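You operate a simulated robot arm through the tools that you are given. There is no shell and no other tool. Be economical: measure what you need, move in short steps, check, and stop when the job is done.

You are at the controls of a simulated two-armed robot. One attempt, no reset.

## Task
Zero the blue test gauge and put it in the gauge drawer.
Fine: hold it on the counter while you turn its red knob; shut the drawer. Where these are worked on the way, their far stop is far enough and under half their travel is too little: gauge drawer.
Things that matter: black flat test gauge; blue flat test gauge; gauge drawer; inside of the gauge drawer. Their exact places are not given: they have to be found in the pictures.

The check looks at the end state, three seconds after you hand in, the way a careful person would. Anything else that was tipped, shoved, dropped, spilled or broken makes it a failure.

## Robot
Two 6-joint arms with two-finger parallel grippers on one trunk, on a base that drives. Base frame: it is fixed to the floor where the robot stands at the start and does not move with it; the origin is under the middle of the robot, x ahead of it, y to its left, z up. Units: m, degrees, N and s.
The left shoulder is at the start at [0.06, 0.188, 1.222], the right one opposite. With the tool pointing down near the work surface each hand reaches from about 0.22 to 0.62 m from the robot's upright axis, wherever it stands, measured 20 degrees to its own side. Places, roughly: gauge drawer [0.5, 0.5, 0.8]; inside of the gauge drawer [0.6, 0.5, 0.8]. Payload 1.57 kg a hand.
Tool frame (each hand has its own): the origin (TCP) lies between the finger pads and is the grasp point; the fingertips stand 0.03 m ahead of it; z points along the fingers, y is the line along which they close. The gripper opens to 0.11 m. The fingers are 0.024 m wide and 0.012 m thick; the gripper's body (0.048 by 0.112 m) begins 0.078 m behind the TCP.
Orientation is told as [roll, pitch, yaw] about the base's x, y, z axes, in that order, counted from this pose: with the fingers straight down and closing along the base's y, the tool's x points along the base's -x, its y along +y and its z along -z.

## Interface
- The arms move only by the tool nudge_tool. It takes "left_plan", "right_plan" or both (then of equal length, played together; a hand with none holds still); each is a list that holds one entry, the list of rows, each a list of 6 numbers: the shift along the base's x, y, z in mm, then the turn, a rotation vector about the base's x, y, z in degrees. In form: [[[tx, ty, tz, wx, wy, wz], ...]]. A call has 1 to 12 rows; each row is the pose to reach, as a shift and turn from the pose commanded when the call began. "left_jaw" and "right_jaw" are, for a hand that has rows, the finger opening in mm, from 0 to 110, set as the call begins (left out, the last holds). A row lasts 0.2 s, in which the tool goes at most 0.05 m and 8.6 degrees; a call with a longer step from one row to the next is refused whole, and so is a gripper value outside its range. A pose out of reach is approached as far as the arm can. The call stops where the force on the tool passes 40 N (or 10 N more than at its start, if that is more) or the arm is blocked; 0.2 s more then pass. The fingers move at their own pace (about 0.153 m/s each) and stop on an object; they squeeze with about 43 N. The grip force told is the motor's: it shows also when the fingers shut on nothing. Time passes only in rows, and 0.2 s behind the last, so rows that repeat a pose let the fingers close. The reply holds the time, the measured pose of the TCP, the force on the tool along the base axes, the opening and the grip force, in the units named above and with some noise, with the torque about the TCP (base axes, N m) and any sound that the robot's microphone picked up.
- Cameras (640 x 400 px; columns grow to the right, rows downward): "scene" is now at [0.0036, 0.04, 1.7613]; the picture's right is [0.50, -0.86, 0.00], its down [-0.67, -0.39, -0.64] and it looks along [0.55, 0.32, -0.77] (base axes); focal length 263 px, centre (320, 200). "left" rides on the left gripper at [0.07, -0.016, -0.141] in its tool frame; the picture's right is [0.23, 0.97, 0.00], its down [-0.86, 0.20, -0.48] and it looks along [-0.47, 0.11, 0.88] (tool axes); focal length 222 px, centre (320, 200). "right" rides on the right gripper at [0.07, 0.016, -0.141] in its tool frame; the picture's right is [-0.23, 0.97, 0.00], its down [-0.86, -0.20, -0.48] and it looks along [-0.47, -0.11, 0.88] (tool axes); focal length 222 px, centre (320, 200).
- capture(camera): a new picture of that camera. No time passes.
- raise_lower(by): slides the trunk up (or, below 0, down) by that many m; the arms and the scene camera ride with it, the base frame stays. It gives what a move gives, with no picture.
- base_move(legs): drives the robot by 1 to 6 legs, each [ahead, left, turn to the left] in m, m and degrees, along the robot's own axes; the way and the turn of a leg run together, so that a leg with both is an arc; at most 1.5 m and 180 degrees a leg. The arms and the cameras ride along, it lands a little off, and it stops where it bumps. It gives what a move gives.
- aim_head(pan, tilt): turns the head with the scene camera to pan (to the left, within 86 degrees either way) and tilt (down, from -29 to 69), counted from straight ahead of the robot. It gives what a move gives.
- pixel_to_xyz(camera, pixels): there is no depth. For up to 12 entries [column, row, z] of the newest picture of that camera ("zoom" is the newest enlarged one), the place [x, y] in the base frame at which the ray of that pixel passes the height z, good to about 0.002 m. No time passes.
- inspect(camera, box): a new picture of the part [left, top, right, bottom] of that camera's present view, enlarged. No time passes.
- sign_off(): hands the job in; it is judged then, once.

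Keep the steps short. Do not move on a guess: measure, check each grasp and each placing, and mend mistakes. In all there are 80 turns and 78 pictures (those below and enlarged ones count). Leave the grippers open and the arms clear of the work at the hand-in unless told otherwise, and finish with a single line.

The tools are called after "Request:" as a command line: name --argument value ..., lists and objects as JSON in quotes. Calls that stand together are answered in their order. nudge_tool: Moves the arms, as the interface text tells. Its arguments: {"type":"object","properties":{"left_plan":{"type":"array"},"left_jaw":{"type":"number"},"right_plan":{"type":"array"},"right_jaw":{"type":"number"}},"required":[]} The other tools are called the same way: raise_lower (by) slides the trunk up or down; base_move (legs) drives the base; aim_head (pan, tilt) turns the head that bears the scene camera; capture (camera) takes a picture; pixel_to_xyz (camera, pixels) gives the place at which the rays of pixels pass given heights; inspect (camera, box) takes an enlarged picture of a part of a camera's view; sign_off () hands the job in.

At the start:

```text
time: 0.0
left_tcp_pos: [0.3346, 0.4133, 1.248]
left_ee_rot: [0.0, 0.0, 0.0]
left_wrist_force: [0.1, -0.1, -0.3]
left_torque: [-0.01, -0.04, -0.05]
left_gripper_width: 0.11
left_grip_force: 0.0
right_tcp_pos: [0.2795, 0.04, 1.2411]
right_ee_rot: [-0.1, 0.0, -0.1]
right_wrist_force: [-0.1, 0.1, -0.8]
right_torque: [0.04, 0.0, -0.01]
right_gripper_width: 0.11
right_grip_force: 0.0
trunk travel left (down, up): [-0.85, 0.14]
robot x, y, heading: [0.0045, -0.0012, 0.2]
head pan, tilt: [30.3, 50.4]
```

scene: 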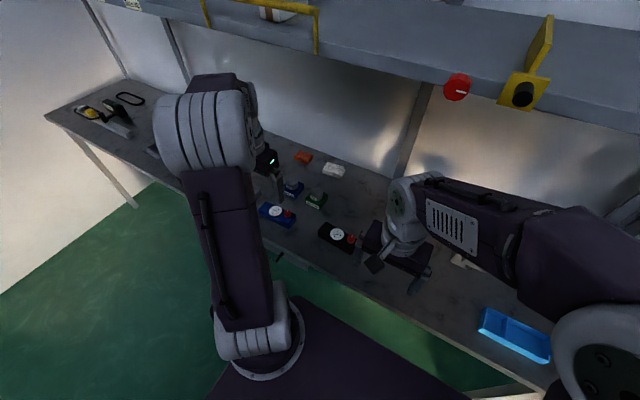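
right: 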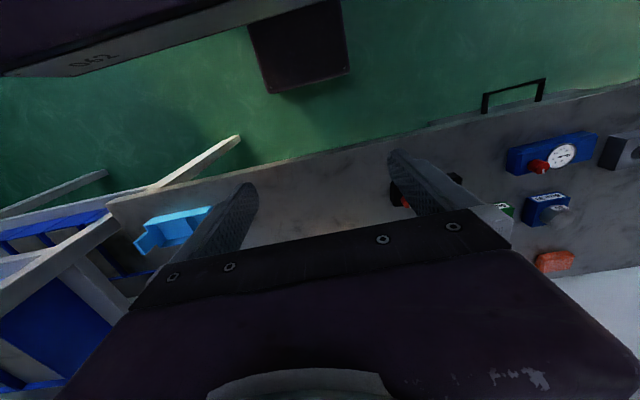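
left: 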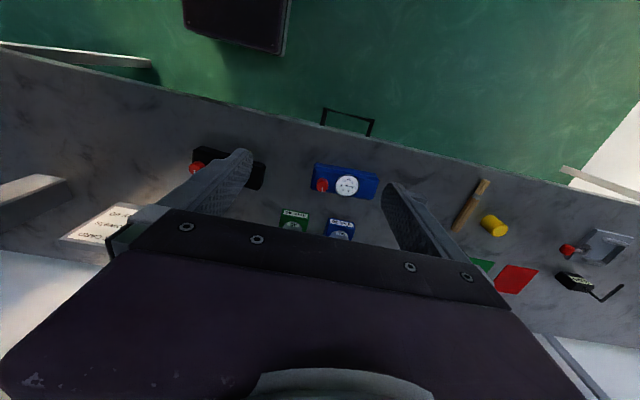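

I see the blue gauge at about (345,182) in the left view, with the drawer handle at (347,120). I'll enlarge both.

Request:
inspect --camera "left" --box '[260, 90, 420, 250]'

Request:
inspect --camera "scene" --box '[240, 140, 400, 280]'

Request:
pixel_to_xyz --camera "left" --pixels '[[314, 165, 0.9], [376, 172, 0.9], [347, 185, 0.9], [322, 110, 0.85], [373, 120, 0.85], [322, 125, 0.85], [368, 135, 0.85]]'

Request:
pixel_to_xyz --camera "scene" --pixels '[[278, 211, 0.9], [288, 215, 0.9], [338, 234, 0.9], [350, 239, 0.9]]'

```text
2.50 times, centred on (340, 170) of left
```

zoom: 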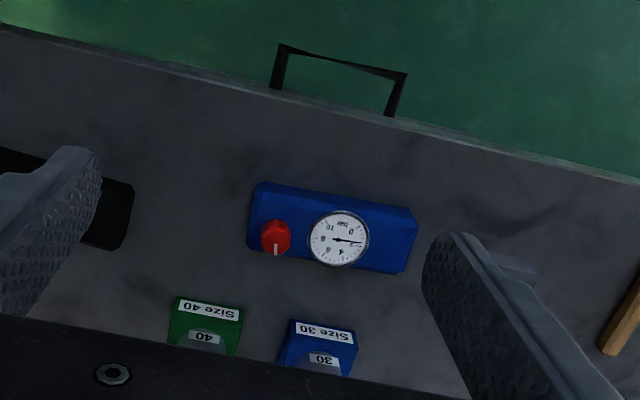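

```text
2.86 times, centred on (320, 210) of scene
```

zoom: 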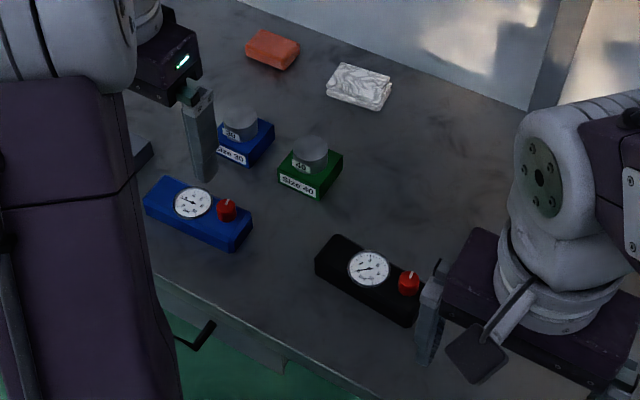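

```text
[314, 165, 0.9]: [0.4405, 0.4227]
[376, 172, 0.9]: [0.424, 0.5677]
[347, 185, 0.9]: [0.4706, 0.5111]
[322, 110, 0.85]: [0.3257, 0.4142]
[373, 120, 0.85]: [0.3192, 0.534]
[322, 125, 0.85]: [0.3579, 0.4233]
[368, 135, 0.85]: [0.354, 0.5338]
```

```text
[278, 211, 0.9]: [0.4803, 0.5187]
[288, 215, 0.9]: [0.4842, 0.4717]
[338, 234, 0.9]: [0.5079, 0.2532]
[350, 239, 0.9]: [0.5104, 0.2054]
```

I'll refine the height by triangulating the dial centre from two views: zoom scene (193,202) and left (347.6,185.2). I'll also use the box label and edge points.

Request:
pixel_to_xyz --camera "zoom" --pixels '[[193, 202, 0.9], [228, 202, 0.9], [370, 269, 0.9], [145, 210, 0.87], [232, 251, 0.87], [252, 236, 0.87], [170, 176, 0.9], [252, 217, 0.9], [213, 323, 0.8], [176, 346, 0.8]]'

Request:
pixel_to_xyz --camera "left" --pixels '[[347.6, 185.2, 0.9], [322.4, 184.8, 0.9], [315.6, 164, 0.9], [376, 174, 0.9], [313, 188.5, 0.87], [374, 199, 0.87], [325.0, 107.5, 0.8], [375, 119.5, 0.8], [320, 126, 0.87]]'

```text
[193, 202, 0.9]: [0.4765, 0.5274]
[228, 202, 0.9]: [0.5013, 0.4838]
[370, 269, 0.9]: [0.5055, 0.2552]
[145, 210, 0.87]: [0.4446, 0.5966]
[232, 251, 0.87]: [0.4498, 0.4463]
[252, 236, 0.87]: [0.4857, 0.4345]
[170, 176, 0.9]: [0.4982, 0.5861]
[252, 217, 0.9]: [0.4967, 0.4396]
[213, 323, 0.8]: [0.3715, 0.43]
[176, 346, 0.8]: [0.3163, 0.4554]
```

```text
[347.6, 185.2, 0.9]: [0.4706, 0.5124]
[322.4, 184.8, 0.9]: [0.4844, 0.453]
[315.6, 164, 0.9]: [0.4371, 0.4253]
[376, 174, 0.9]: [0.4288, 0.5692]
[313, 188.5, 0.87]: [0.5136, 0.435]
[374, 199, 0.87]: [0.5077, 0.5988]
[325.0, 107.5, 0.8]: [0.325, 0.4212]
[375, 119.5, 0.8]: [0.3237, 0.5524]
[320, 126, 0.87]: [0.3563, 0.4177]
```

Dial centre comes out near (0.452, 0.502, 0.945). Both hands need to reach it, so I'll drive left 0.42 m and then look again.

Request:
base_move --legs '[[0, 0.42, 0]]'

Request:
aim_head --pan 0 --tilt 58

Request:
capture --camera "scene"

Request:
capture --camera "right"

```text
time: 2.6
left_tcp_pos: [0.3343, 0.8286, 1.2488]
left_ee_rot: [0.1, 0.0, 0.1]
left_wrist_force: [-0.3, 0.1, 0.1]
left_torque: [0.0, 0.0, -0.02]
left_gripper_width: 0.1097
left_grip_force: 0.1
right_tcp_pos: [0.2781, 0.4543, 1.2401]
right_ee_rot: [0.1, 0.0, 0.1]
right_wrist_force: [0.1, -0.1, 0.3]
right_torque: [0.0, 0.0, 0.03]
right_gripper_width: 0.1102
right_grip_force: 0.0
trunk travel left (down, up): [-0.85, 0.14]
robot x, y, heading: [-0.0008, 0.4161, -0.1]
head pan, tilt: [30.3, 50.4]
```

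```text
time: 3.5
left_tcp_pos: [0.3348, 0.8305, 1.2477]
left_ee_rot: [0.0, -0.1, 0.1]
left_wrist_force: [-0.5, -0.4, 0.5]
left_torque: [0.0, 0.03, 0.04]
left_gripper_width: 0.11
left_grip_force: 0.1
right_tcp_pos: [0.2779, 0.4567, 1.2406]
right_ee_rot: [0.0, 0.0, 0.3]
right_wrist_force: [0.2, 0.6, 0.1]
right_torque: [-0.01, 0.0, -0.03]
right_gripper_width: 0.1103
right_grip_force: 0.1
trunk travel left (down, up): [-0.85, 0.14]
robot x, y, heading: [0.0003, 0.4143, -0.0]
head pan, tilt: [0.0, 58.0]
```

```text
72 pictures are left
```

scene: 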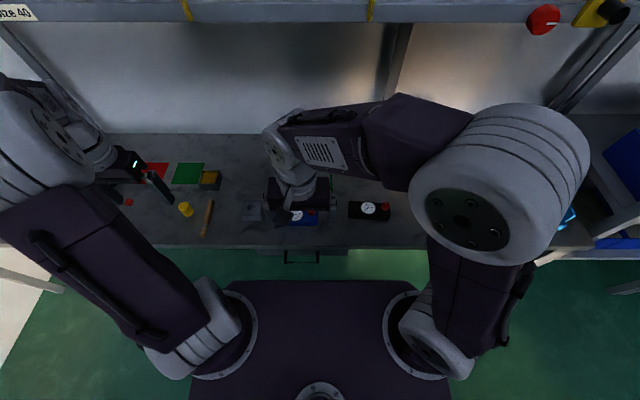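

```text
71 pictures are left
```

right: 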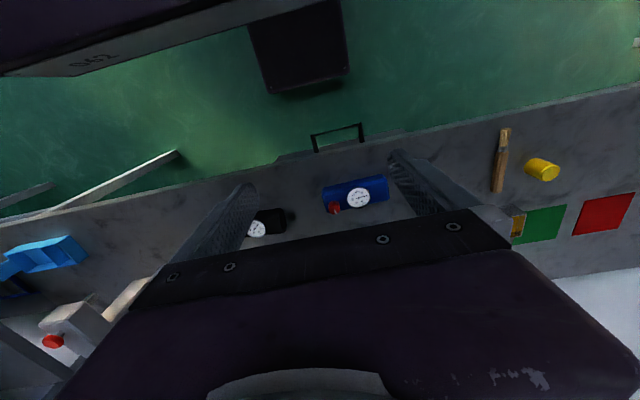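

I'll zoom in on the gauge and handle from the right camera and measure them.

Request:
inspect --camera "right" --box '[300, 110, 420, 230]'

Request:
pixel_to_xyz --camera "zoom" --pixels '[[320, 200, 0.945], [320, 200, 0.8]]'

Request:
inspect --camera "scene" --box '[250, 190, 400, 280]'

```text
3.33 times, centred on (360, 170) of right
```

zoom: 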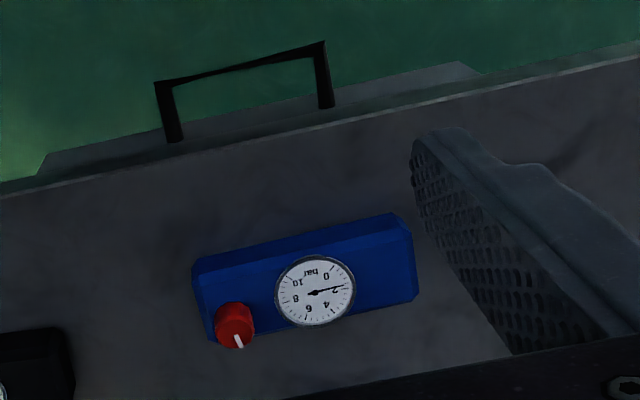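

```text
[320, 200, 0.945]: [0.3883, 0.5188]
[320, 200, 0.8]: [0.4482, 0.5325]
```

```text
4.27 times, centred on (325, 235) of scene
```

zoom: 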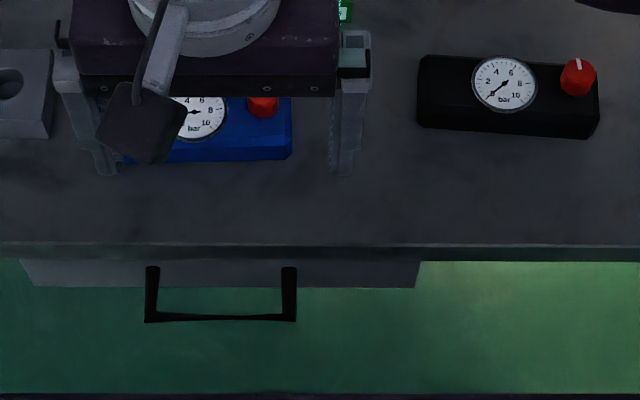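

I'll measure the handle and gauge points in both views.

Request:
pixel_to_xyz --camera "right" --pixels '[[358.8, 197.3, 0.945], [334.2, 206, 0.96], [310.5, 134.6, 0.8], [361.5, 122.6, 0.8], [315.9, 152, 0.8], [362.4, 141.5, 0.8], [321.9, 188.6, 0.94], [382.5, 173.9, 0.94], [385, 204, 0.9], [322, 157.5, 0.9], [274, 167, 0.8], [420, 150, 0.9]]'

Request:
pixel_to_xyz --camera "zoom" --pixels '[[200, 118, 0.945], [263, 98, 0.96], [145, 322, 0.8], [296, 320, 0.8], [152, 267, 0.8], [290, 267, 0.8], [291, 147, 0.9], [292, 158, 0.9], [320, 246, 0.9], [420, 288, 0.8], [30, 286, 0.8], [597, 125, 0.9]]'

```text
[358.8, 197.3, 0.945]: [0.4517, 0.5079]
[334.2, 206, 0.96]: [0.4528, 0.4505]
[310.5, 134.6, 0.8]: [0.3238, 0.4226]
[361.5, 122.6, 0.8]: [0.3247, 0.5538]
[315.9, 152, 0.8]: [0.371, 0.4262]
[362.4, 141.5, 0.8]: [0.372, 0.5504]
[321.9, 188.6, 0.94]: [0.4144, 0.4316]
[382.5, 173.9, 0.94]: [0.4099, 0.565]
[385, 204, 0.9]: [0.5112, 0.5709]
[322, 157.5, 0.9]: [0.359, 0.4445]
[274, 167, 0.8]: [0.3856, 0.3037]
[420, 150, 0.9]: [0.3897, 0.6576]
```

```text
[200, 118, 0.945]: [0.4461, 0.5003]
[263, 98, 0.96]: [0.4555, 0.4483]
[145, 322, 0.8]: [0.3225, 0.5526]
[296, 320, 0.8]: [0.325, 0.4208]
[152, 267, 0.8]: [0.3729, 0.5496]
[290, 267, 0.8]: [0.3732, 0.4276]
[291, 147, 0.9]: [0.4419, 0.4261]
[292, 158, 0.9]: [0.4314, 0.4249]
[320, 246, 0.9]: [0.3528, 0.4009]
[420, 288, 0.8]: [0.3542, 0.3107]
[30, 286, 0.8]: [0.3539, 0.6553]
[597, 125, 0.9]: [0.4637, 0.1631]
```

Triangulation gives:

| Item | x | y | z |
|---|---|---|---|
| Drawer handle bar | 0.323 | 0.42–0.55 | 0.80 |
| Knob | 0.453 | 0.449 | ~0.96 |
| Gauge body | 0.41–0.48 | 0.43–0.57 | – |

Black reads 0 and blue reads about 2. The left hand will grip the dial end across x, so I'm yawing it -90° and coming partway in.

Request:
nudge_tool --left_plan '[[[10, -12, -8, 0, 0, -8.2], [20, -24, -16, 0, 0, -16.4], [30, -36, -25, 0, 0, -24.6], [40, -48, -34, 0, 0, -32.8], [50, -60, -43, 0, 0, -41], [60, -72, -52, 0, 0, -49.2], [70, -84, -61, 0, 0, -57.4], [80, -96, -70, 0, 0, -65.6], [90, -108, -79, 0, 0, -73.8], [100, -120, -88, 0, 0, -82], [115, -130, -98, 0, 0, -90], [115, -130, -98, 0, 0, -90]]]' --left_jaw 110

Request:
capture --camera "left"

```text
time: 6.1
left_tcp_pos: [0.4511, 0.7009, 1.1491]
left_ee_rot: [0.0, 0.0, -90.0]
left_wrist_force: [-0.3, -0.3, -0.6]
left_torque: [-0.01, 0.02, 0.0]
left_gripper_width: 0.1099
left_grip_force: 0.1
right_tcp_pos: [0.2777, 0.4563, 1.2408]
right_ee_rot: [0.1, 0.0, 0.2]
right_wrist_force: [0.0, 0.3, -0.4]
right_torque: [-0.01, 0.0, 0.01]
right_gripper_width: 0.1099
right_grip_force: 0.0
trunk travel left (down, up): [-0.85, 0.14]
robot x, y, heading: [0.0002, 0.4146, 0.0]
head pan, tilt: [0.0, 58.0]
```

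```text
68 pictures are left
```

left: 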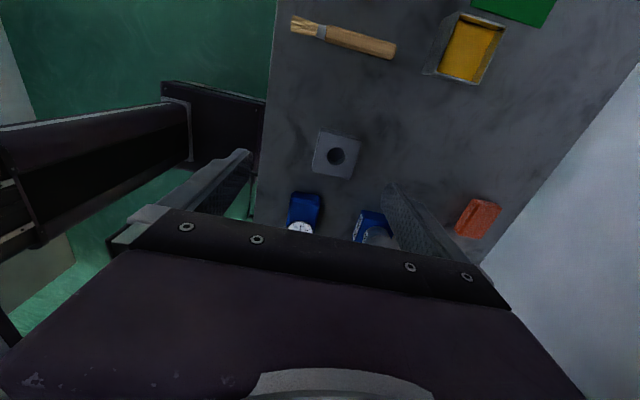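

The view shows the gauge end at (305,195) and a grey block at (335,155). I'll measure both.

Request:
inspect --camera "left" --box '[250, 110, 410, 250]'

Request:
pixel_to_xyz --camera "left" --pixels '[[293, 193, 0.94], [320, 195, 0.94], [300, 228, 0.945], [312, 175, 0.9], [359, 140, 0.93], [315, 132, 0.93], [258, 200, 0.9], [262, 150, 0.9]]'

```text
2.86 times, centred on (330, 180) of left
```

zoom: 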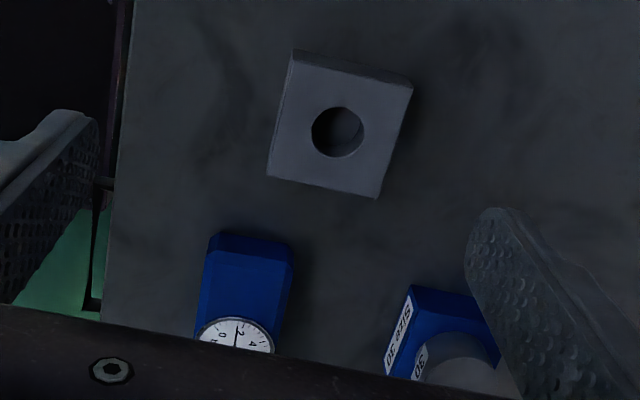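

```text
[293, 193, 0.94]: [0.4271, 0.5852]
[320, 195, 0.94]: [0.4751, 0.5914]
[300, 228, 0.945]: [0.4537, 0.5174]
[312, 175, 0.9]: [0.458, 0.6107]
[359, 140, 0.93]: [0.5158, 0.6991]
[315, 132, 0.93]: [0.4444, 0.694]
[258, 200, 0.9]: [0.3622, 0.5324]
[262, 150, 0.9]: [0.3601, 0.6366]
```

The gauge centreline is x≈0.451 and its left end is y≈0.57–0.58. I'll tilt the left hand 25° outward and move above the grip spot, staying high.

Request:
nudge_tool --left_plan '[[[0, -25, -20, -5, 0, 0], [0, -50, -40, -10, 0, 0], [0, -75, -60, -15, 0, 0], [0, -100, -80, -20, 0, 0], [0, -125, -105, -25, 0, 0], [0, -145, -129, -25, 0, 0], [0, -145, -129, -25, 0, 0]]]'

Request:
capture --camera "left"

Request:
capture --camera "right"

```text
time: 7.7
left_tcp_pos: [0.4491, 0.5541, 1.0202]
left_ee_rot: [0.0, -25.1, -89.8]
left_wrist_force: [-0.2, -1.1, 0.9]
left_torque: [0.02, 0.01, 0.01]
left_gripper_width: 0.1103
left_grip_force: 0.0
right_tcp_pos: [0.2773, 0.4561, 1.2411]
right_ee_rot: [0.0, 0.0, 0.2]
right_wrist_force: [1.1, -0.7, 0.6]
right_torque: [-0.04, 0.02, -0.01]
right_gripper_width: 0.1098
right_grip_force: 0.0
trunk travel left (down, up): [-0.85, 0.14]
robot x, y, heading: [-0.003, 0.4174, 0.2]
head pan, tilt: [0.0, 58.0]
```

```text
66 pictures are left
```

left: 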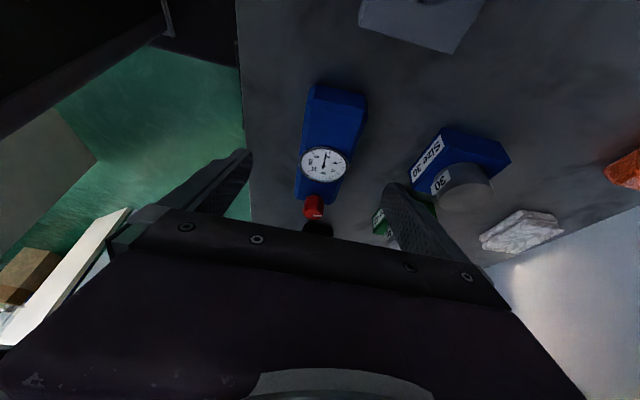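

```text
65 pictures are left
```

right: 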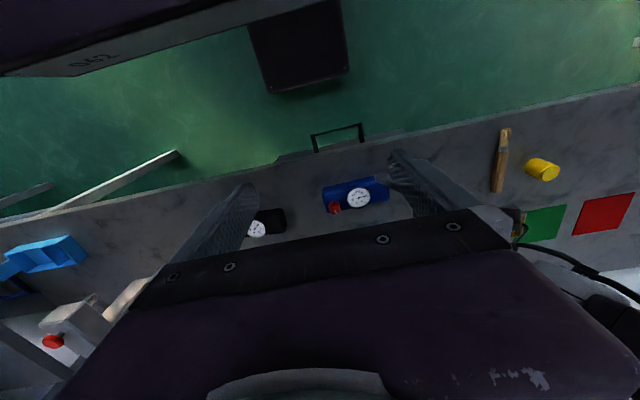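

The left view shows the dial at (323,163), with the Size-30 block close to the far finger. I'll measure the gauge and that block.

Request:
inspect --camera "left" --box '[270, 60, 530, 220]'

Request:
pixel_to_xyz --camera "left" --pixels '[[323, 163, 0.933], [315, 86, 0.92], [365, 95, 0.92], [303, 148, 0.92], [313, 200, 0.95], [413, 164, 0.9], [444, 130, 0.9], [363, 125, 0.88], [341, 205, 0.88], [242, 130, 0.88]]'

```text
2.46 times, centred on (400, 140) of left
```

zoom: 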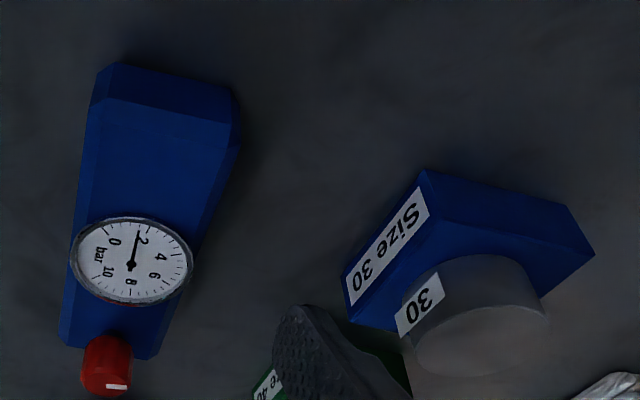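

```text
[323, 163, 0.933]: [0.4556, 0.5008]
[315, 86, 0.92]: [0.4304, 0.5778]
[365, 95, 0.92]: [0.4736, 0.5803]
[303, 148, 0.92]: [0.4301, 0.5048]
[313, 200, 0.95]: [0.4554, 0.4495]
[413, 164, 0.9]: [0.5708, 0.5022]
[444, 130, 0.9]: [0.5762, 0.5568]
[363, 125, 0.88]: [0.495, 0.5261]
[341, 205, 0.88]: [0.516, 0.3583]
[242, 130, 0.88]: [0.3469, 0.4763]
```

The Size-30 block is clear at x>0.565. I'll set the jaw to 90 mm and descend in small steps around the gauge, feeling for contact.

Request:
nudge_tool --left_plan '[[[3, 2, -30, 0, 0, 0], [3, 2, -60, 0, 0, 0], [3, 2, -70, 0, 0, 0], [3, 2, -76, 0, 0, 0], [3, 2, -82, 0, 0, 0], [3, 2, -82, 0, 0, 0]]]' --left_jaw 90

Request:
capture --camera "left"

Request:
inspect --camera "right" --box '[290, 110, 450, 250]'

```text
time: 9.1
left_tcp_pos: [0.4504, 0.5565, 0.939]
left_ee_rot: [-0.1, -25.1, -89.9]
left_wrist_force: [-0.4, -1.2, -1.0]
left_torque: [0.0, 0.01, 0.01]
left_gripper_width: 0.0903
left_grip_force: 0.1
right_tcp_pos: [0.2781, 0.4558, 1.2402]
right_ee_rot: [0.0, 0.0, 0.3]
right_wrist_force: [0.3, -0.3, 1.0]
right_torque: [0.02, 0.02, 0.0]
right_gripper_width: 0.1099
right_grip_force: 0.1
trunk travel left (down, up): [-0.85, 0.14]
robot x, y, heading: [-0.0019, 0.4129, -0.1]
head pan, tilt: [0.0, 58.0]
```

```text
63 pictures are left
```

left: 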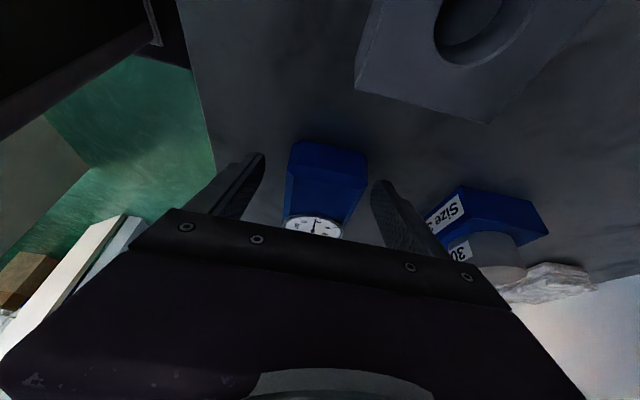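

```text
2.86 times, centred on (370, 180) of right
```

zoom: 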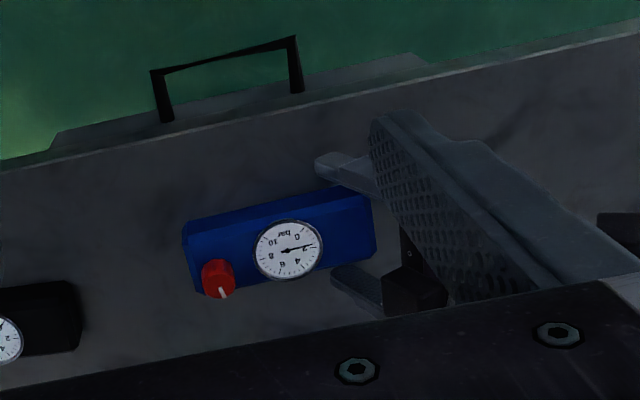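

No contact yet. I'll keep lowering in 5 mm steps to find the counter.

Request:
nudge_tool --left_plan '[[[1, 0, -6, 0, 0, 0], [1, 0, -12, 0, 0, 0], [1, 0, -17, 0, 0, 0], [1, 0, -22, 0, 0, 0], [1, 0, -22, 0, 0, 0]]]'

Request:
capture --camera "left"

```text
time: 9.8
left_tcp_pos: [0.4532, 0.5565, 0.9332]
left_ee_rot: [0.4, -25.3, -90.0]
left_wrist_force: [-3.2, 4.9, 24.7]
left_torque: [0.15, 1.31, -0.28]
left_gripper_width: 0.0919
left_grip_force: 0.6
right_tcp_pos: [0.2751, 0.4566, 1.242]
right_ee_rot: [-0.2, -0.1, 0.2]
right_wrist_force: [-0.3, 0.0, -0.9]
right_torque: [-0.01, -0.02, -0.01]
right_gripper_width: 0.1097
right_grip_force: 0.1
trunk travel left (down, up): [-0.85, 0.14]
robot x, y, heading: [-0.0017, 0.4162, 0.5]
head pan, tilt: [0.0, 58.0]
stopped in row 3 (left hand): the force on the tool passed its limit at 47 N (the readings are from after the stop); the commanded pose is now the measured one
```

```text
61 pictures are left
```

left: 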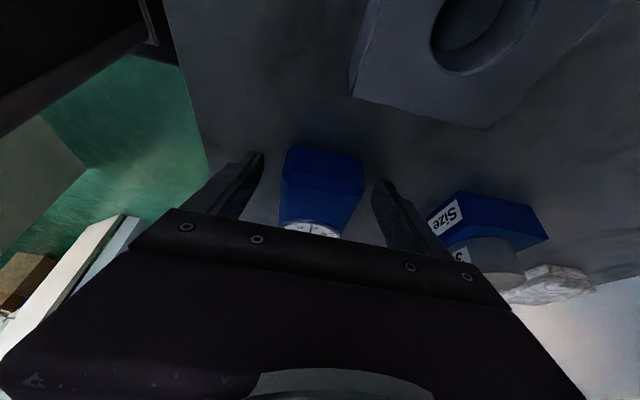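

The counter is at z≈0.90. I'll raise 3 mm and close on the gauge.

Request:
nudge_tool --left_plan '[[[-1, 0, 4, 0, 0, 0], [-1, 0, 4, 0, 0, 0]]]'

Request:
nudge_tool --left_plan '[[[0, 0, 0, 0, 0, 0], [0, 0, 0, 0, 0, 0], [0, 0, 0, 0, 0, 0]]]' --left_jaw 30

Request:
inspect --camera "right" --box '[290, 110, 450, 250]'

```text
time: 10.3
left_tcp_pos: [0.4541, 0.5579, 0.9345]
left_ee_rot: [0.1, -25.2, -90.0]
left_wrist_force: [-0.7, 0.1, -0.5]
left_torque: [0.01, 0.03, 0.04]
left_gripper_width: 0.0899
left_grip_force: 0.0
right_tcp_pos: [0.2773, 0.456, 1.2406]
right_ee_rot: [-0.1, 0.0, 0.2]
right_wrist_force: [-0.5, -0.4, 0.0]
right_torque: [-0.04, -0.01, -0.01]
right_gripper_width: 0.1102
right_grip_force: 0.0
trunk travel left (down, up): [-0.85, 0.14]
robot x, y, heading: [-0.0012, 0.4193, 0.2]
head pan, tilt: [0.0, 58.0]
```

```text
time: 11.2
left_tcp_pos: [0.4553, 0.5577, 0.9349]
left_ee_rot: [0.1, -25.2, -89.9]
left_wrist_force: [-0.1, 0.1, 2.1]
left_torque: [-0.25, -0.11, 0.16]
left_gripper_width: 0.0578
left_grip_force: 43.3
right_tcp_pos: [0.2788, 0.4565, 1.2401]
right_ee_rot: [0.0, 0.0, 0.1]
right_wrist_force: [0.0, -0.8, -0.2]
right_torque: [0.0, -0.01, 0.01]
right_gripper_width: 0.1101
right_grip_force: 0.1
trunk travel left (down, up): [-0.85, 0.14]
robot x, y, heading: [0.0016, 0.4147, 0.1]
head pan, tilt: [0.0, 58.0]
```

```text
2.86 times, centred on (370, 180) of right
```

zoom: 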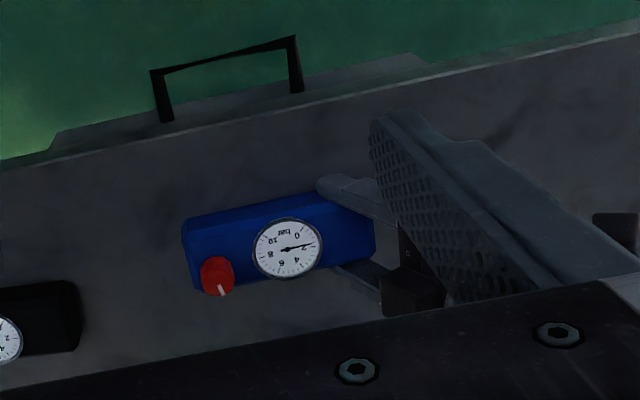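

The left grip holds at 58 mm. Next the right hand yaws +90° to above the knob at (0.4545, 0.449), stopping high at z=1.08.

Request:
nudge_tool --right_plan '[[[10, 0, -5, 0, 0, 8.2], [25, 0, -15, 0, 0, 16.4], [41, 0, -30, 0, 0, 24.6], [57, 0, -45, 0, 0, 32.8], [73, 0, -60, 0, 0, 41], [90, 0, -75, 0, 0, 49.2], [108, 0, -90, 0, 0, 57.4], [126, -2, -105, 0, 0, 65.6], [144, -4, -120, 0, 0, 73.8], [160, -6, -140, 0, 0, 82], [176, -7, -160, 0, 0, 90], [176, -7, -160, 0, 0, 90]]]' --right_jaw 60

Request:
capture --camera "right"

Request:
capture --camera "left"

Request:
capture --camera "scene"

```text
time: 13.8
left_tcp_pos: [0.4548, 0.557, 0.9341]
left_ee_rot: [0.3, -25.0, -90.1]
left_wrist_force: [0.2, -0.1, 1.6]
left_torque: [-0.02, 0.12, -0.03]
left_gripper_width: 0.0575
left_grip_force: 43.4
right_tcp_pos: [0.453, 0.4496, 1.0782]
right_ee_rot: [0.0, 0.0, 90.3]
right_wrist_force: [0.6, 0.0, 0.1]
right_torque: [0.04, -0.02, -0.01]
right_gripper_width: 0.06
right_grip_force: 0.0
trunk travel left (down, up): [-0.85, 0.14]
robot x, y, heading: [-0.0, 0.4152, -0.2]
head pan, tilt: [0.0, 58.0]
```

```text
59 pictures are left
```

right: 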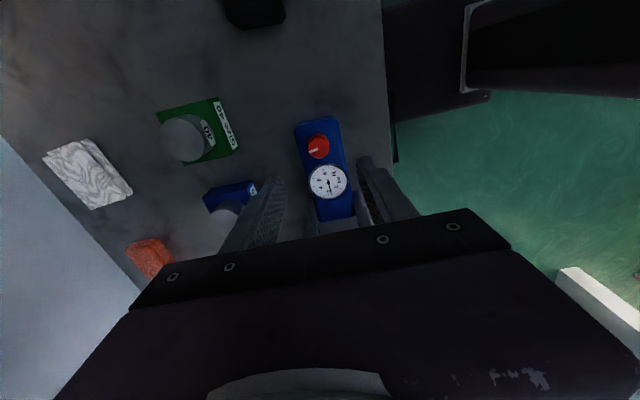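

```text
58 pictures are left
```

left: 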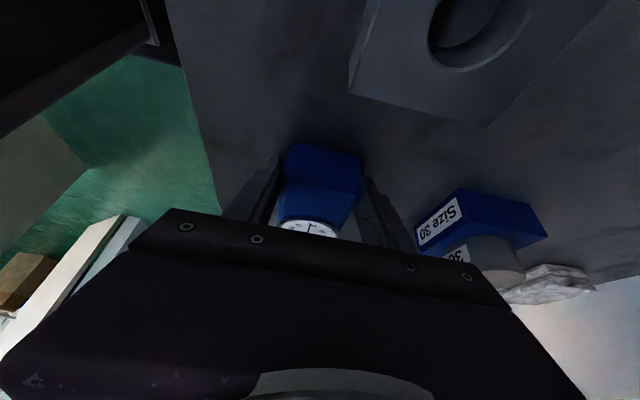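

```text
57 pictures are left
```

scene: 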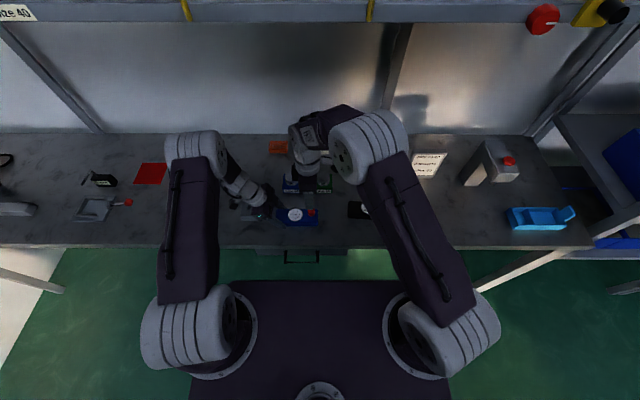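

The scene view now shows the gauge clearly at (297,215). I'll enlarge that, the paper card, and the right view for the knob centre.

Request:
inspect --camera "scene" --box '[255, 185, 335, 245]'

Request:
inspect --camera "scene" --box '[400, 140, 460, 185]'

Request:
inspect --camera "right" --box '[270, 100, 390, 230]'

Request:
pixel_to_xyz --camera "right" --pixels '[[319, 146, 0.96], [319, 146, 0.97], [328, 181, 0.94]]'

```text
6.67 times, centred on (295, 215) of scene
```

zoom: 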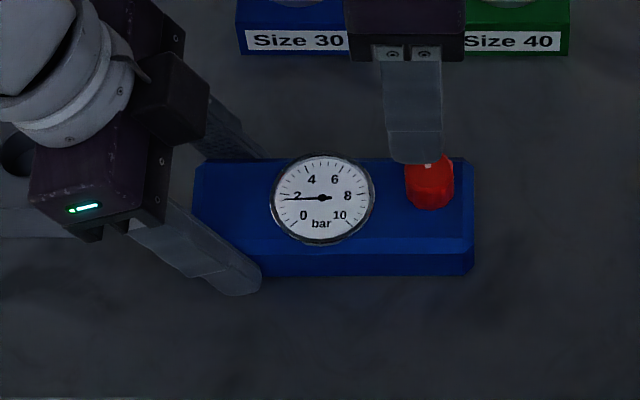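

```text
8.89 times, centred on (430, 162) of scene
```

zoom: 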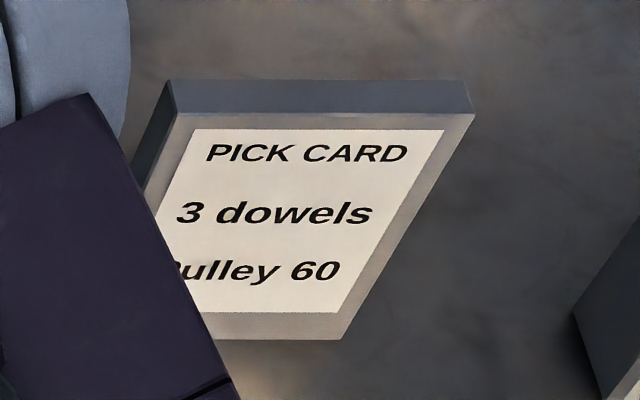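

```text
3.08 times, centred on (330, 165) of right
```

zoom: 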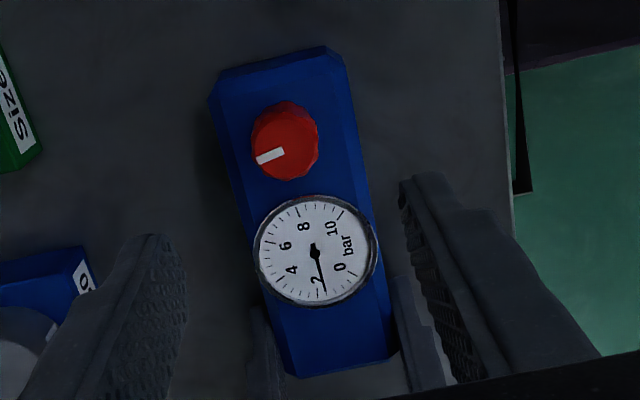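

```text
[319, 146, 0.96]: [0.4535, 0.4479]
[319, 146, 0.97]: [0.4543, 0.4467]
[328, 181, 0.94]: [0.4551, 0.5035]
```

The needle is at about 1.9, and zero lies roughly 50° counter-clockwise. I'll lower the right hand over the knob at (0.454, 0.448) with the jaw at 55 mm.

Request:
nudge_tool --right_plan '[[[1, -2, -40, 0, 0, 0], [1, -2, -75, 0, 0, 0], [1, -2, -92, 0, 0, 0], [1, -2, -100, 0, 0, 0], [1, -2, -105, 0, 0, 0], [1, -2, -105, 0, 0, 0]]]' --right_jaw 55

Request:
inspect --camera "scene" --box '[255, 185, 335, 245]'

Request:
inspect --camera "right" --box '[240, 100, 420, 240]'

```text
time: 15.2
left_tcp_pos: [0.4531, 0.5563, 0.9332]
left_ee_rot: [0.2, -25.3, -89.9]
left_wrist_force: [-1.3, 0.3, 0.4]
left_torque: [-0.02, 0.14, -0.04]
left_gripper_width: 0.0578
left_grip_force: 42.7
right_tcp_pos: [0.456, 0.4461, 0.9757]
right_ee_rot: [0.0, 0.0, 90.3]
right_wrist_force: [-0.2, 0.2, 1.3]
right_torque: [0.01, -0.01, -0.02]
right_gripper_width: 0.0548
right_grip_force: 0.1
trunk travel left (down, up): [-0.85, 0.14]
robot x, y, heading: [-0.0033, 0.4161, 0.5]
head pan, tilt: [0.0, 58.0]
```

```text
6.67 times, centred on (295, 215) of scene
```

zoom: 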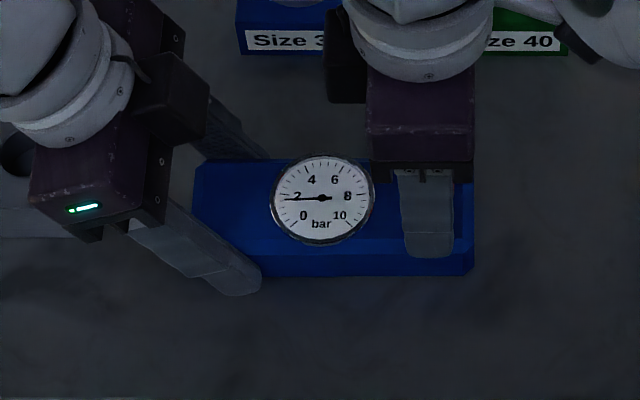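

```text
2.86 times, centred on (330, 170) of right
```

zoom: 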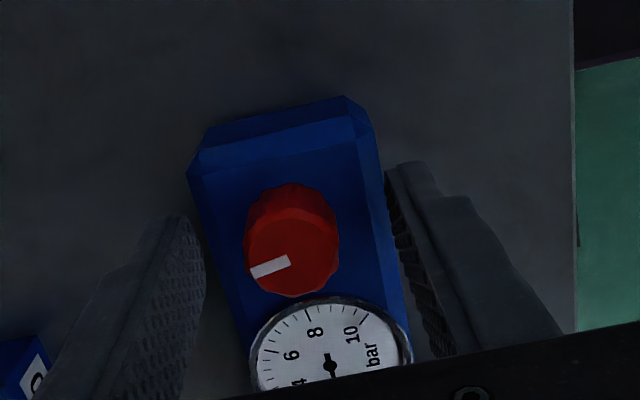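

I'll check the knob alignment from this near view.

Request:
pixel_to_xyz --camera "zoom" --pixels '[[294, 252, 0.955], [294, 252, 0.965], [290, 205, 0.936], [245, 245, 0.955], [339, 240, 0.955]]'

```text
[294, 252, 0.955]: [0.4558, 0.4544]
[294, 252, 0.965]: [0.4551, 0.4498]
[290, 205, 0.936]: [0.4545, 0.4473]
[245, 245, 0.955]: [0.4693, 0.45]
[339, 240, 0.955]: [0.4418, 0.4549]
```

The knob centre is about (0.455, 0.4495). I'll shift 2 mm in y, lower 3 mm and close on the knob.

Request:
nudge_tool --right_plan '[[[0, 2, -3, 0, 0, 0], [0, 2, -3, 0, 0, 0]]]'

Request:
nudge_tool --right_plan '[[[0, 0, 0, 0, 0, 0], [0, 0, 0, 0, 0, 0], [0, 0, 0, 0, 0, 0]]]' --right_jaw 10

Request:
nudge_tool --right_plan '[[[0, 0, 0, 0, 0, 7], [0, 0, 0, 0, 0, 14], [0, 0, 0, 0, 0, 20], [0, 0, 0, 0, 0, 20]]]'

Request:
inspect --camera "scene" --box '[255, 185, 335, 245]'

```text
time: 15.8
left_tcp_pos: [0.4547, 0.5579, 0.9347]
left_ee_rot: [0.2, -25.2, -90.0]
left_wrist_force: [-0.2, 1.1, 0.2]
left_torque: [-0.02, 0.1, 0.01]
left_gripper_width: 0.0576
left_grip_force: 42.8
right_tcp_pos: [0.4551, 0.4484, 0.9729]
right_ee_rot: [0.0, 0.0, 90.2]
right_wrist_force: [0.0, 0.1, 1.2]
right_torque: [0.02, 0.03, 0.01]
right_gripper_width: 0.0551
right_grip_force: 0.1
trunk travel left (down, up): [-0.85, 0.14]
robot x, y, heading: [-0.0014, 0.4162, 0.5]
head pan, tilt: [0.0, 58.0]
```

```text
time: 16.6
left_tcp_pos: [0.4545, 0.556, 0.9342]
left_ee_rot: [0.2, -25.2, -89.9]
left_wrist_force: [-3.4, 0.3, 3.1]
left_torque: [0.02, 0.02, -0.29]
left_gripper_width: 0.0576
left_grip_force: 43.0
right_tcp_pos: [0.4544, 0.4492, 0.9735]
right_ee_rot: [-0.1, 0.0, 90.3]
right_wrist_force: [2.4, 0.2, -0.3]
right_torque: [-0.03, -0.03, -0.02]
right_gripper_width: 0.0245
right_grip_force: 36.1
trunk travel left (down, up): [-0.85, 0.14]
robot x, y, heading: [-0.0007, 0.4172, 0.3]
head pan, tilt: [0.0, 58.0]
```

```text
time: 17.6
left_tcp_pos: [0.4531, 0.5569, 0.9347]
left_ee_rot: [0.2, -25.1, -89.9]
left_wrist_force: [0.8, 1.4, -0.6]
left_torque: [-0.01, 0.22, 0.15]
left_gripper_width: 0.0577
left_grip_force: 43.0
right_tcp_pos: [0.4528, 0.4487, 0.9729]
right_ee_rot: [0.0, 0.1, 110.3]
right_wrist_force: [0.9, -2.8, 9.3]
right_torque: [-0.08, 0.02, -0.02]
right_gripper_width: 0.0246
right_grip_force: 36.4
trunk travel left (down, up): [-0.85, 0.14]
robot x, y, heading: [-0.0029, 0.4159, 0.4]
head pan, tilt: [0.0, 58.0]
```

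```text
6.67 times, centred on (295, 215) of scene
```

zoom: 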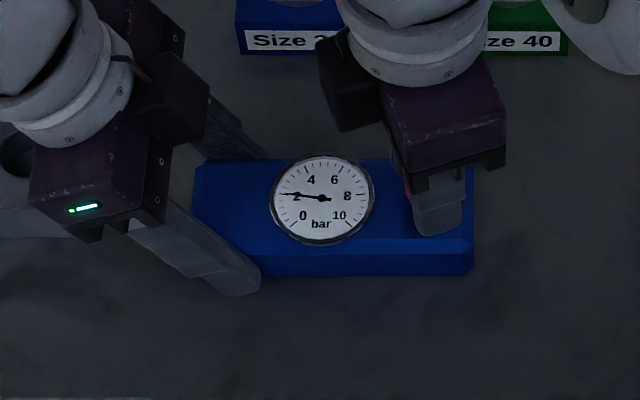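

Turning +20° moved the needle up about 8°, so I need clockwise turns (ratio about 0.4). I'll turn -100° and check.

Request:
nudge_tool --right_plan '[[[0, 0, 0, 0, 0, -8.3], [0, 0, 0, 0, 0, -16.6], [0, 0, 0, 0, 0, -25], [0, 0, 0, 0, 0, -33.3], [0, 0, 0, 0, 0, -41.6], [0, 0, 0, 0, 0, -50], [0, 0, 0, 0, 0, -58.3], [0, 0, 0, 0, 0, -66.6], [0, 0, 0, 0, 0, -75], [0, 0, 0, 0, 0, -83.3], [0, 0, 0, 0, 0, -91.6], [0, 0, 0, 0, 0, -100]]]'

Request:
inspect --camera "scene" --box '[255, 185, 335, 245]'

```text
time: 20.1
left_tcp_pos: [0.4528, 0.5572, 0.935]
left_ee_rot: [0.2, -25.1, -90.1]
left_wrist_force: [-13.4, 19.9, 0.1]
left_torque: [-0.35, 0.28, -1.24]
left_gripper_width: 0.0578
left_grip_force: 42.4
right_tcp_pos: [0.4553, 0.4474, 0.9738]
right_ee_rot: [0.0, -0.1, 10.0]
right_wrist_force: [17.7, -23.0, 16.2]
right_torque: [-0.32, -0.56, 0.07]
right_gripper_width: 0.0241
right_grip_force: 36.0
trunk travel left (down, up): [-0.85, 0.14]
robot x, y, heading: [0.0004, 0.4175, 0.2]
head pan, tilt: [0.0, 58.0]
```

```text
6.67 times, centred on (295, 215) of scene
```

zoom: 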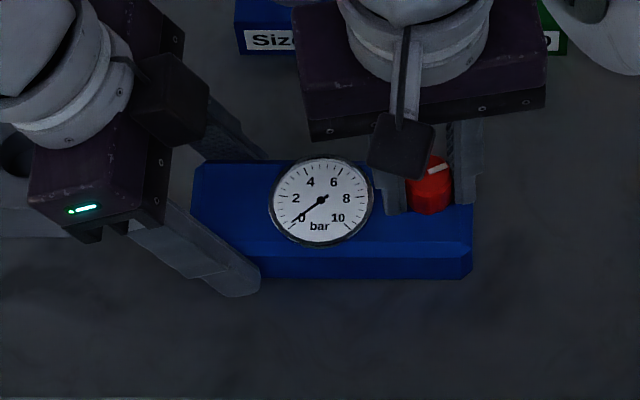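

The needle is now near 0. I'll zoom in for a precise read and compare with the black gauge.

Request:
inspect --camera "scene" --box '[284, 203, 306, 225]'

Request:
inspect --camera "scene" --box '[345, 195, 380, 225]'

```text
16.00 times, centred on (295, 214) of scene
```

zoom: 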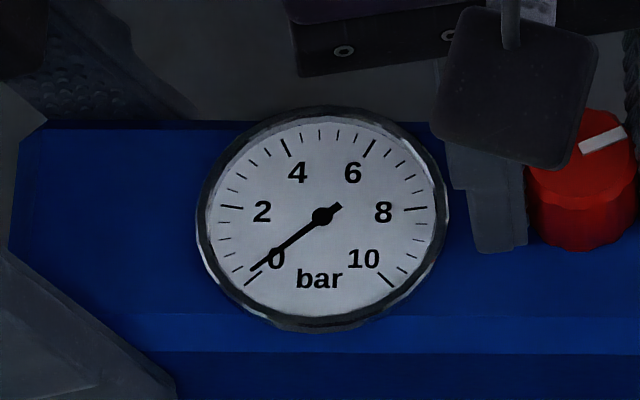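

```text
13.33 times, centred on (362, 210) of scene
```

zoom: 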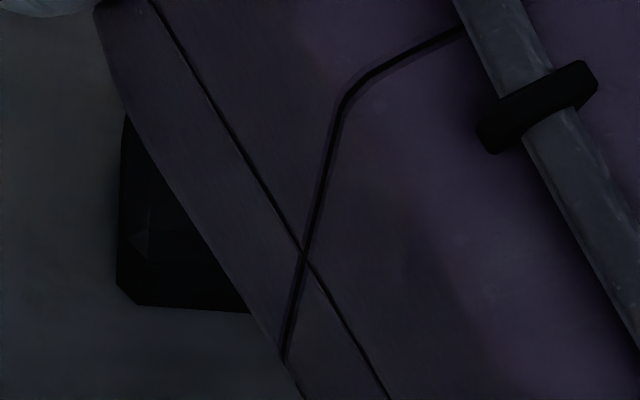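

The needle is about 5° short of the 0 tick and the ratio is about 0.5, so I'll turn another -9°.

Request:
nudge_tool --right_plan '[[[0, 0, 0, 0, 0, -5], [0, 0, 0, 0, 0, -9], [0, 0, 0, 0, 0, -9]]]'

Request:
inspect --camera "scene" --box '[284, 203, 306, 225]'

```text
time: 20.9
left_tcp_pos: [0.4534, 0.5568, 0.9352]
left_ee_rot: [0.3, -25.1, -90.0]
left_wrist_force: [-14.3, 25.4, -0.8]
left_torque: [0.13, 0.43, -1.28]
left_gripper_width: 0.0577
left_grip_force: 43.2
right_tcp_pos: [0.4536, 0.4478, 0.9724]
right_ee_rot: [-0.1, 0.0, 1.2]
right_wrist_force: [15.6, -28.8, 15.9]
right_torque: [-0.4, -0.65, 0.06]
right_gripper_width: 0.0241
right_grip_force: 36.0
trunk travel left (down, up): [-0.85, 0.14]
robot x, y, heading: [0.0007, 0.4174, 0.2]
head pan, tilt: [0.0, 58.0]
```

```text
16.00 times, centred on (295, 214) of scene
```

zoom: 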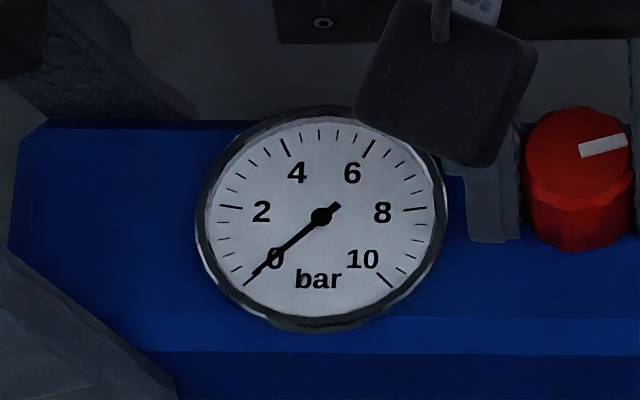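

The needle sits on the 0 tick. I'll release the knob, lift the right hand away and re-read.

Request:
nudge_tool --right_plan '[[[0, 0, 0, 0, 0, 0], [0, 0, 0, 0, 0, 0], [0, 0, 0, 0, 0, 0]]]' --right_jaw 52

Request:
nudge_tool --right_plan '[[[0, 0, 40, 0, 0, 0], [0, 0, 85, 0, 0, 0], [0, -30, 120, 0, 0, 0], [-20, -65, 150, 0, 0, 0], [-50, -105, 170, 0, 0, 0], [-80, -145, 180, 0, 0, 0]]]'

Request:
inspect --camera "scene" --box '[284, 203, 306, 225]'

Request:
capture --camera "scene"

```text
time: 21.8
left_tcp_pos: [0.4548, 0.5569, 0.9341]
left_ee_rot: [0.1, -25.3, -89.8]
left_wrist_force: [0.2, -0.5, 1.9]
left_torque: [0.23, 0.06, 0.05]
left_gripper_width: 0.0577
left_grip_force: 42.8
right_tcp_pos: [0.4554, 0.4481, 0.9717]
right_ee_rot: [0.1, 0.0, 1.2]
right_wrist_force: [-0.6, 0.0, -0.1]
right_torque: [-0.03, 0.02, 0.01]
right_gripper_width: 0.052
right_grip_force: 0.0
trunk travel left (down, up): [-0.85, 0.14]
robot x, y, heading: [-0.0043, 0.4141, 0.1]
head pan, tilt: [0.0, 58.0]
```

```text
refused: row 4 steps farther than a row can; nothing moved
```

```text
16.00 times, centred on (295, 214) of scene
```

zoom: 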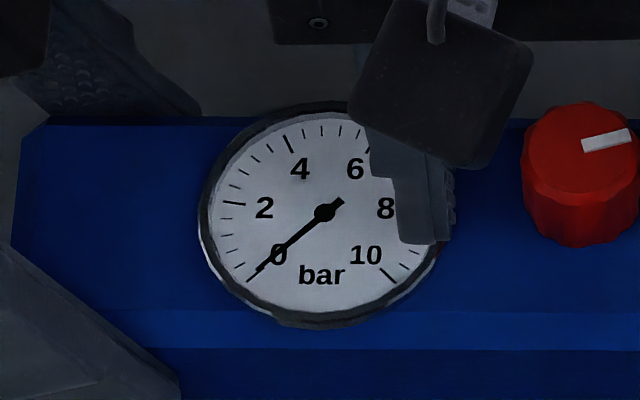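

```text
45 pictures are left
```

scene: 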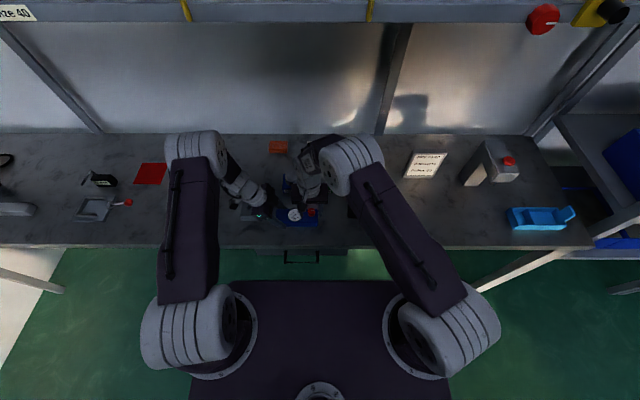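

It still reads 0. The last lift was refused because a step was too long, so I'll lift straight up in smaller steps.

Request:
nudge_tool --right_plan '[[[0, 0, 40, 0, 0, 0], [0, 0, 80, 0, 0, 0], [0, -20, 115, 0, 0, 0], [-10, -50, 145, 0, 0, 0], [-30, -85, 160, 0, 0, 0], [-55, -120, 170, 0, 0, 0], [-80, -150, 170, 0, 0, 0]]]'

Request:
inspect --camera "scene" --box '[284, 203, 306, 225]'

```text
time: 23.4
left_tcp_pos: [0.4532, 0.5572, 0.935]
left_ee_rot: [0.3, -25.2, -89.9]
left_wrist_force: [1.1, 0.8, 3.9]
left_torque: [0.3, 0.17, -0.07]
left_gripper_width: 0.0575
left_grip_force: 42.9
right_tcp_pos: [0.3729, 0.2982, 1.1411]
right_ee_rot: [-0.1, -0.1, 1.2]
right_wrist_force: [0.5, -0.8, 0.8]
right_torque: [0.01, -0.01, 0.0]
right_gripper_width: 0.0517
right_grip_force: 0.1
trunk travel left (down, up): [-0.85, 0.14]
robot x, y, heading: [0.0004, 0.415, 0.3]
head pan, tilt: [0.0, 58.0]
```

```text
16.00 times, centred on (295, 214) of scene
```

zoom: 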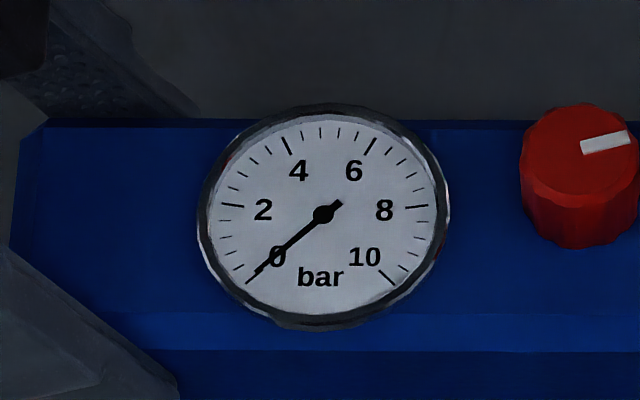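

The needle stays on 0. Next the left hand lifts the gauge 110 mm and I check the grasp.

Request:
nudge_tool --left_plan '[[[0, 0, 15, 0, 0, 0], [0, 0, 35, 0, 0, 0], [0, 0, 60, 0, 0, 0], [0, 0, 85, 0, 0, 0], [0, 0, 110, 0, 0, 0], [0, 0, 110, 0, 0, 0]]]'

Request:
base_move --legs '[[-0.08, 0, 0]]'

Request:
capture --camera "scene"

Request:
capture --camera "left"

```text
time: 24.8
left_tcp_pos: [0.4552, 0.5576, 1.0438]
left_ee_rot: [0.3, -25.2, -89.8]
left_wrist_force: [0.4, -0.3, -1.9]
left_torque: [0.15, 0.01, 0.01]
left_gripper_width: 0.0577
left_grip_force: 43.1
right_tcp_pos: [0.3741, 0.2991, 1.1406]
right_ee_rot: [0.0, 0.0, 1.2]
right_wrist_force: [0.7, -0.3, 1.0]
right_torque: [0.02, 0.01, 0.02]
right_gripper_width: 0.0522
right_grip_force: 0.1
trunk travel left (down, up): [-0.85, 0.14]
robot x, y, heading: [-0.0026, 0.4169, 0.2]
head pan, tilt: [0.0, 58.0]
```

```text
time: 25.8
left_tcp_pos: [0.3804, 0.5568, 1.0421]
left_ee_rot: [-0.1, -25.3, -89.8]
left_wrist_force: [0.6, 0.0, -3.3]
left_torque: [0.16, 0.02, -0.02]
left_gripper_width: 0.0574
left_grip_force: 42.9
right_tcp_pos: [0.2999, 0.2994, 1.1385]
right_ee_rot: [-0.1, 0.2, 1.2]
right_wrist_force: [0.0, -0.3, -0.3]
right_torque: [-0.02, 0.04, 0.02]
right_gripper_width: 0.0517
right_grip_force: 0.1
trunk travel left (down, up): [-0.85, 0.14]
robot x, y, heading: [-0.0821, 0.4146, 0.0]
head pan, tilt: [0.0, 58.0]
```

```text
43 pictures are left
```

scene: 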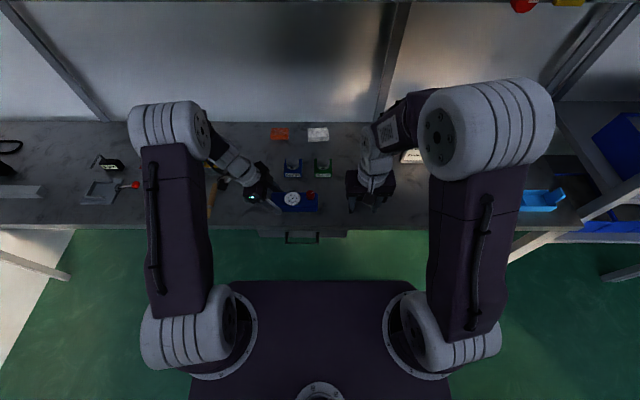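

```text
42 pictures are left
```

left: 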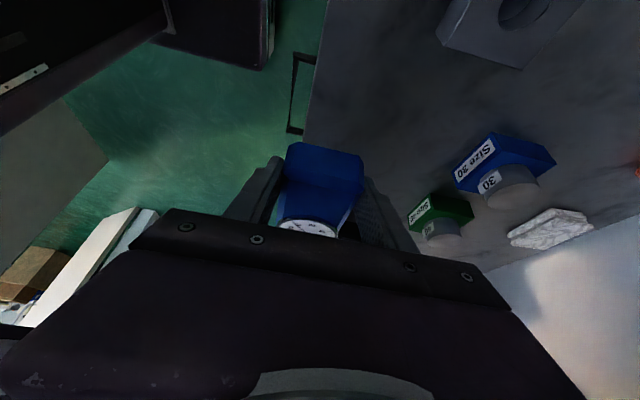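

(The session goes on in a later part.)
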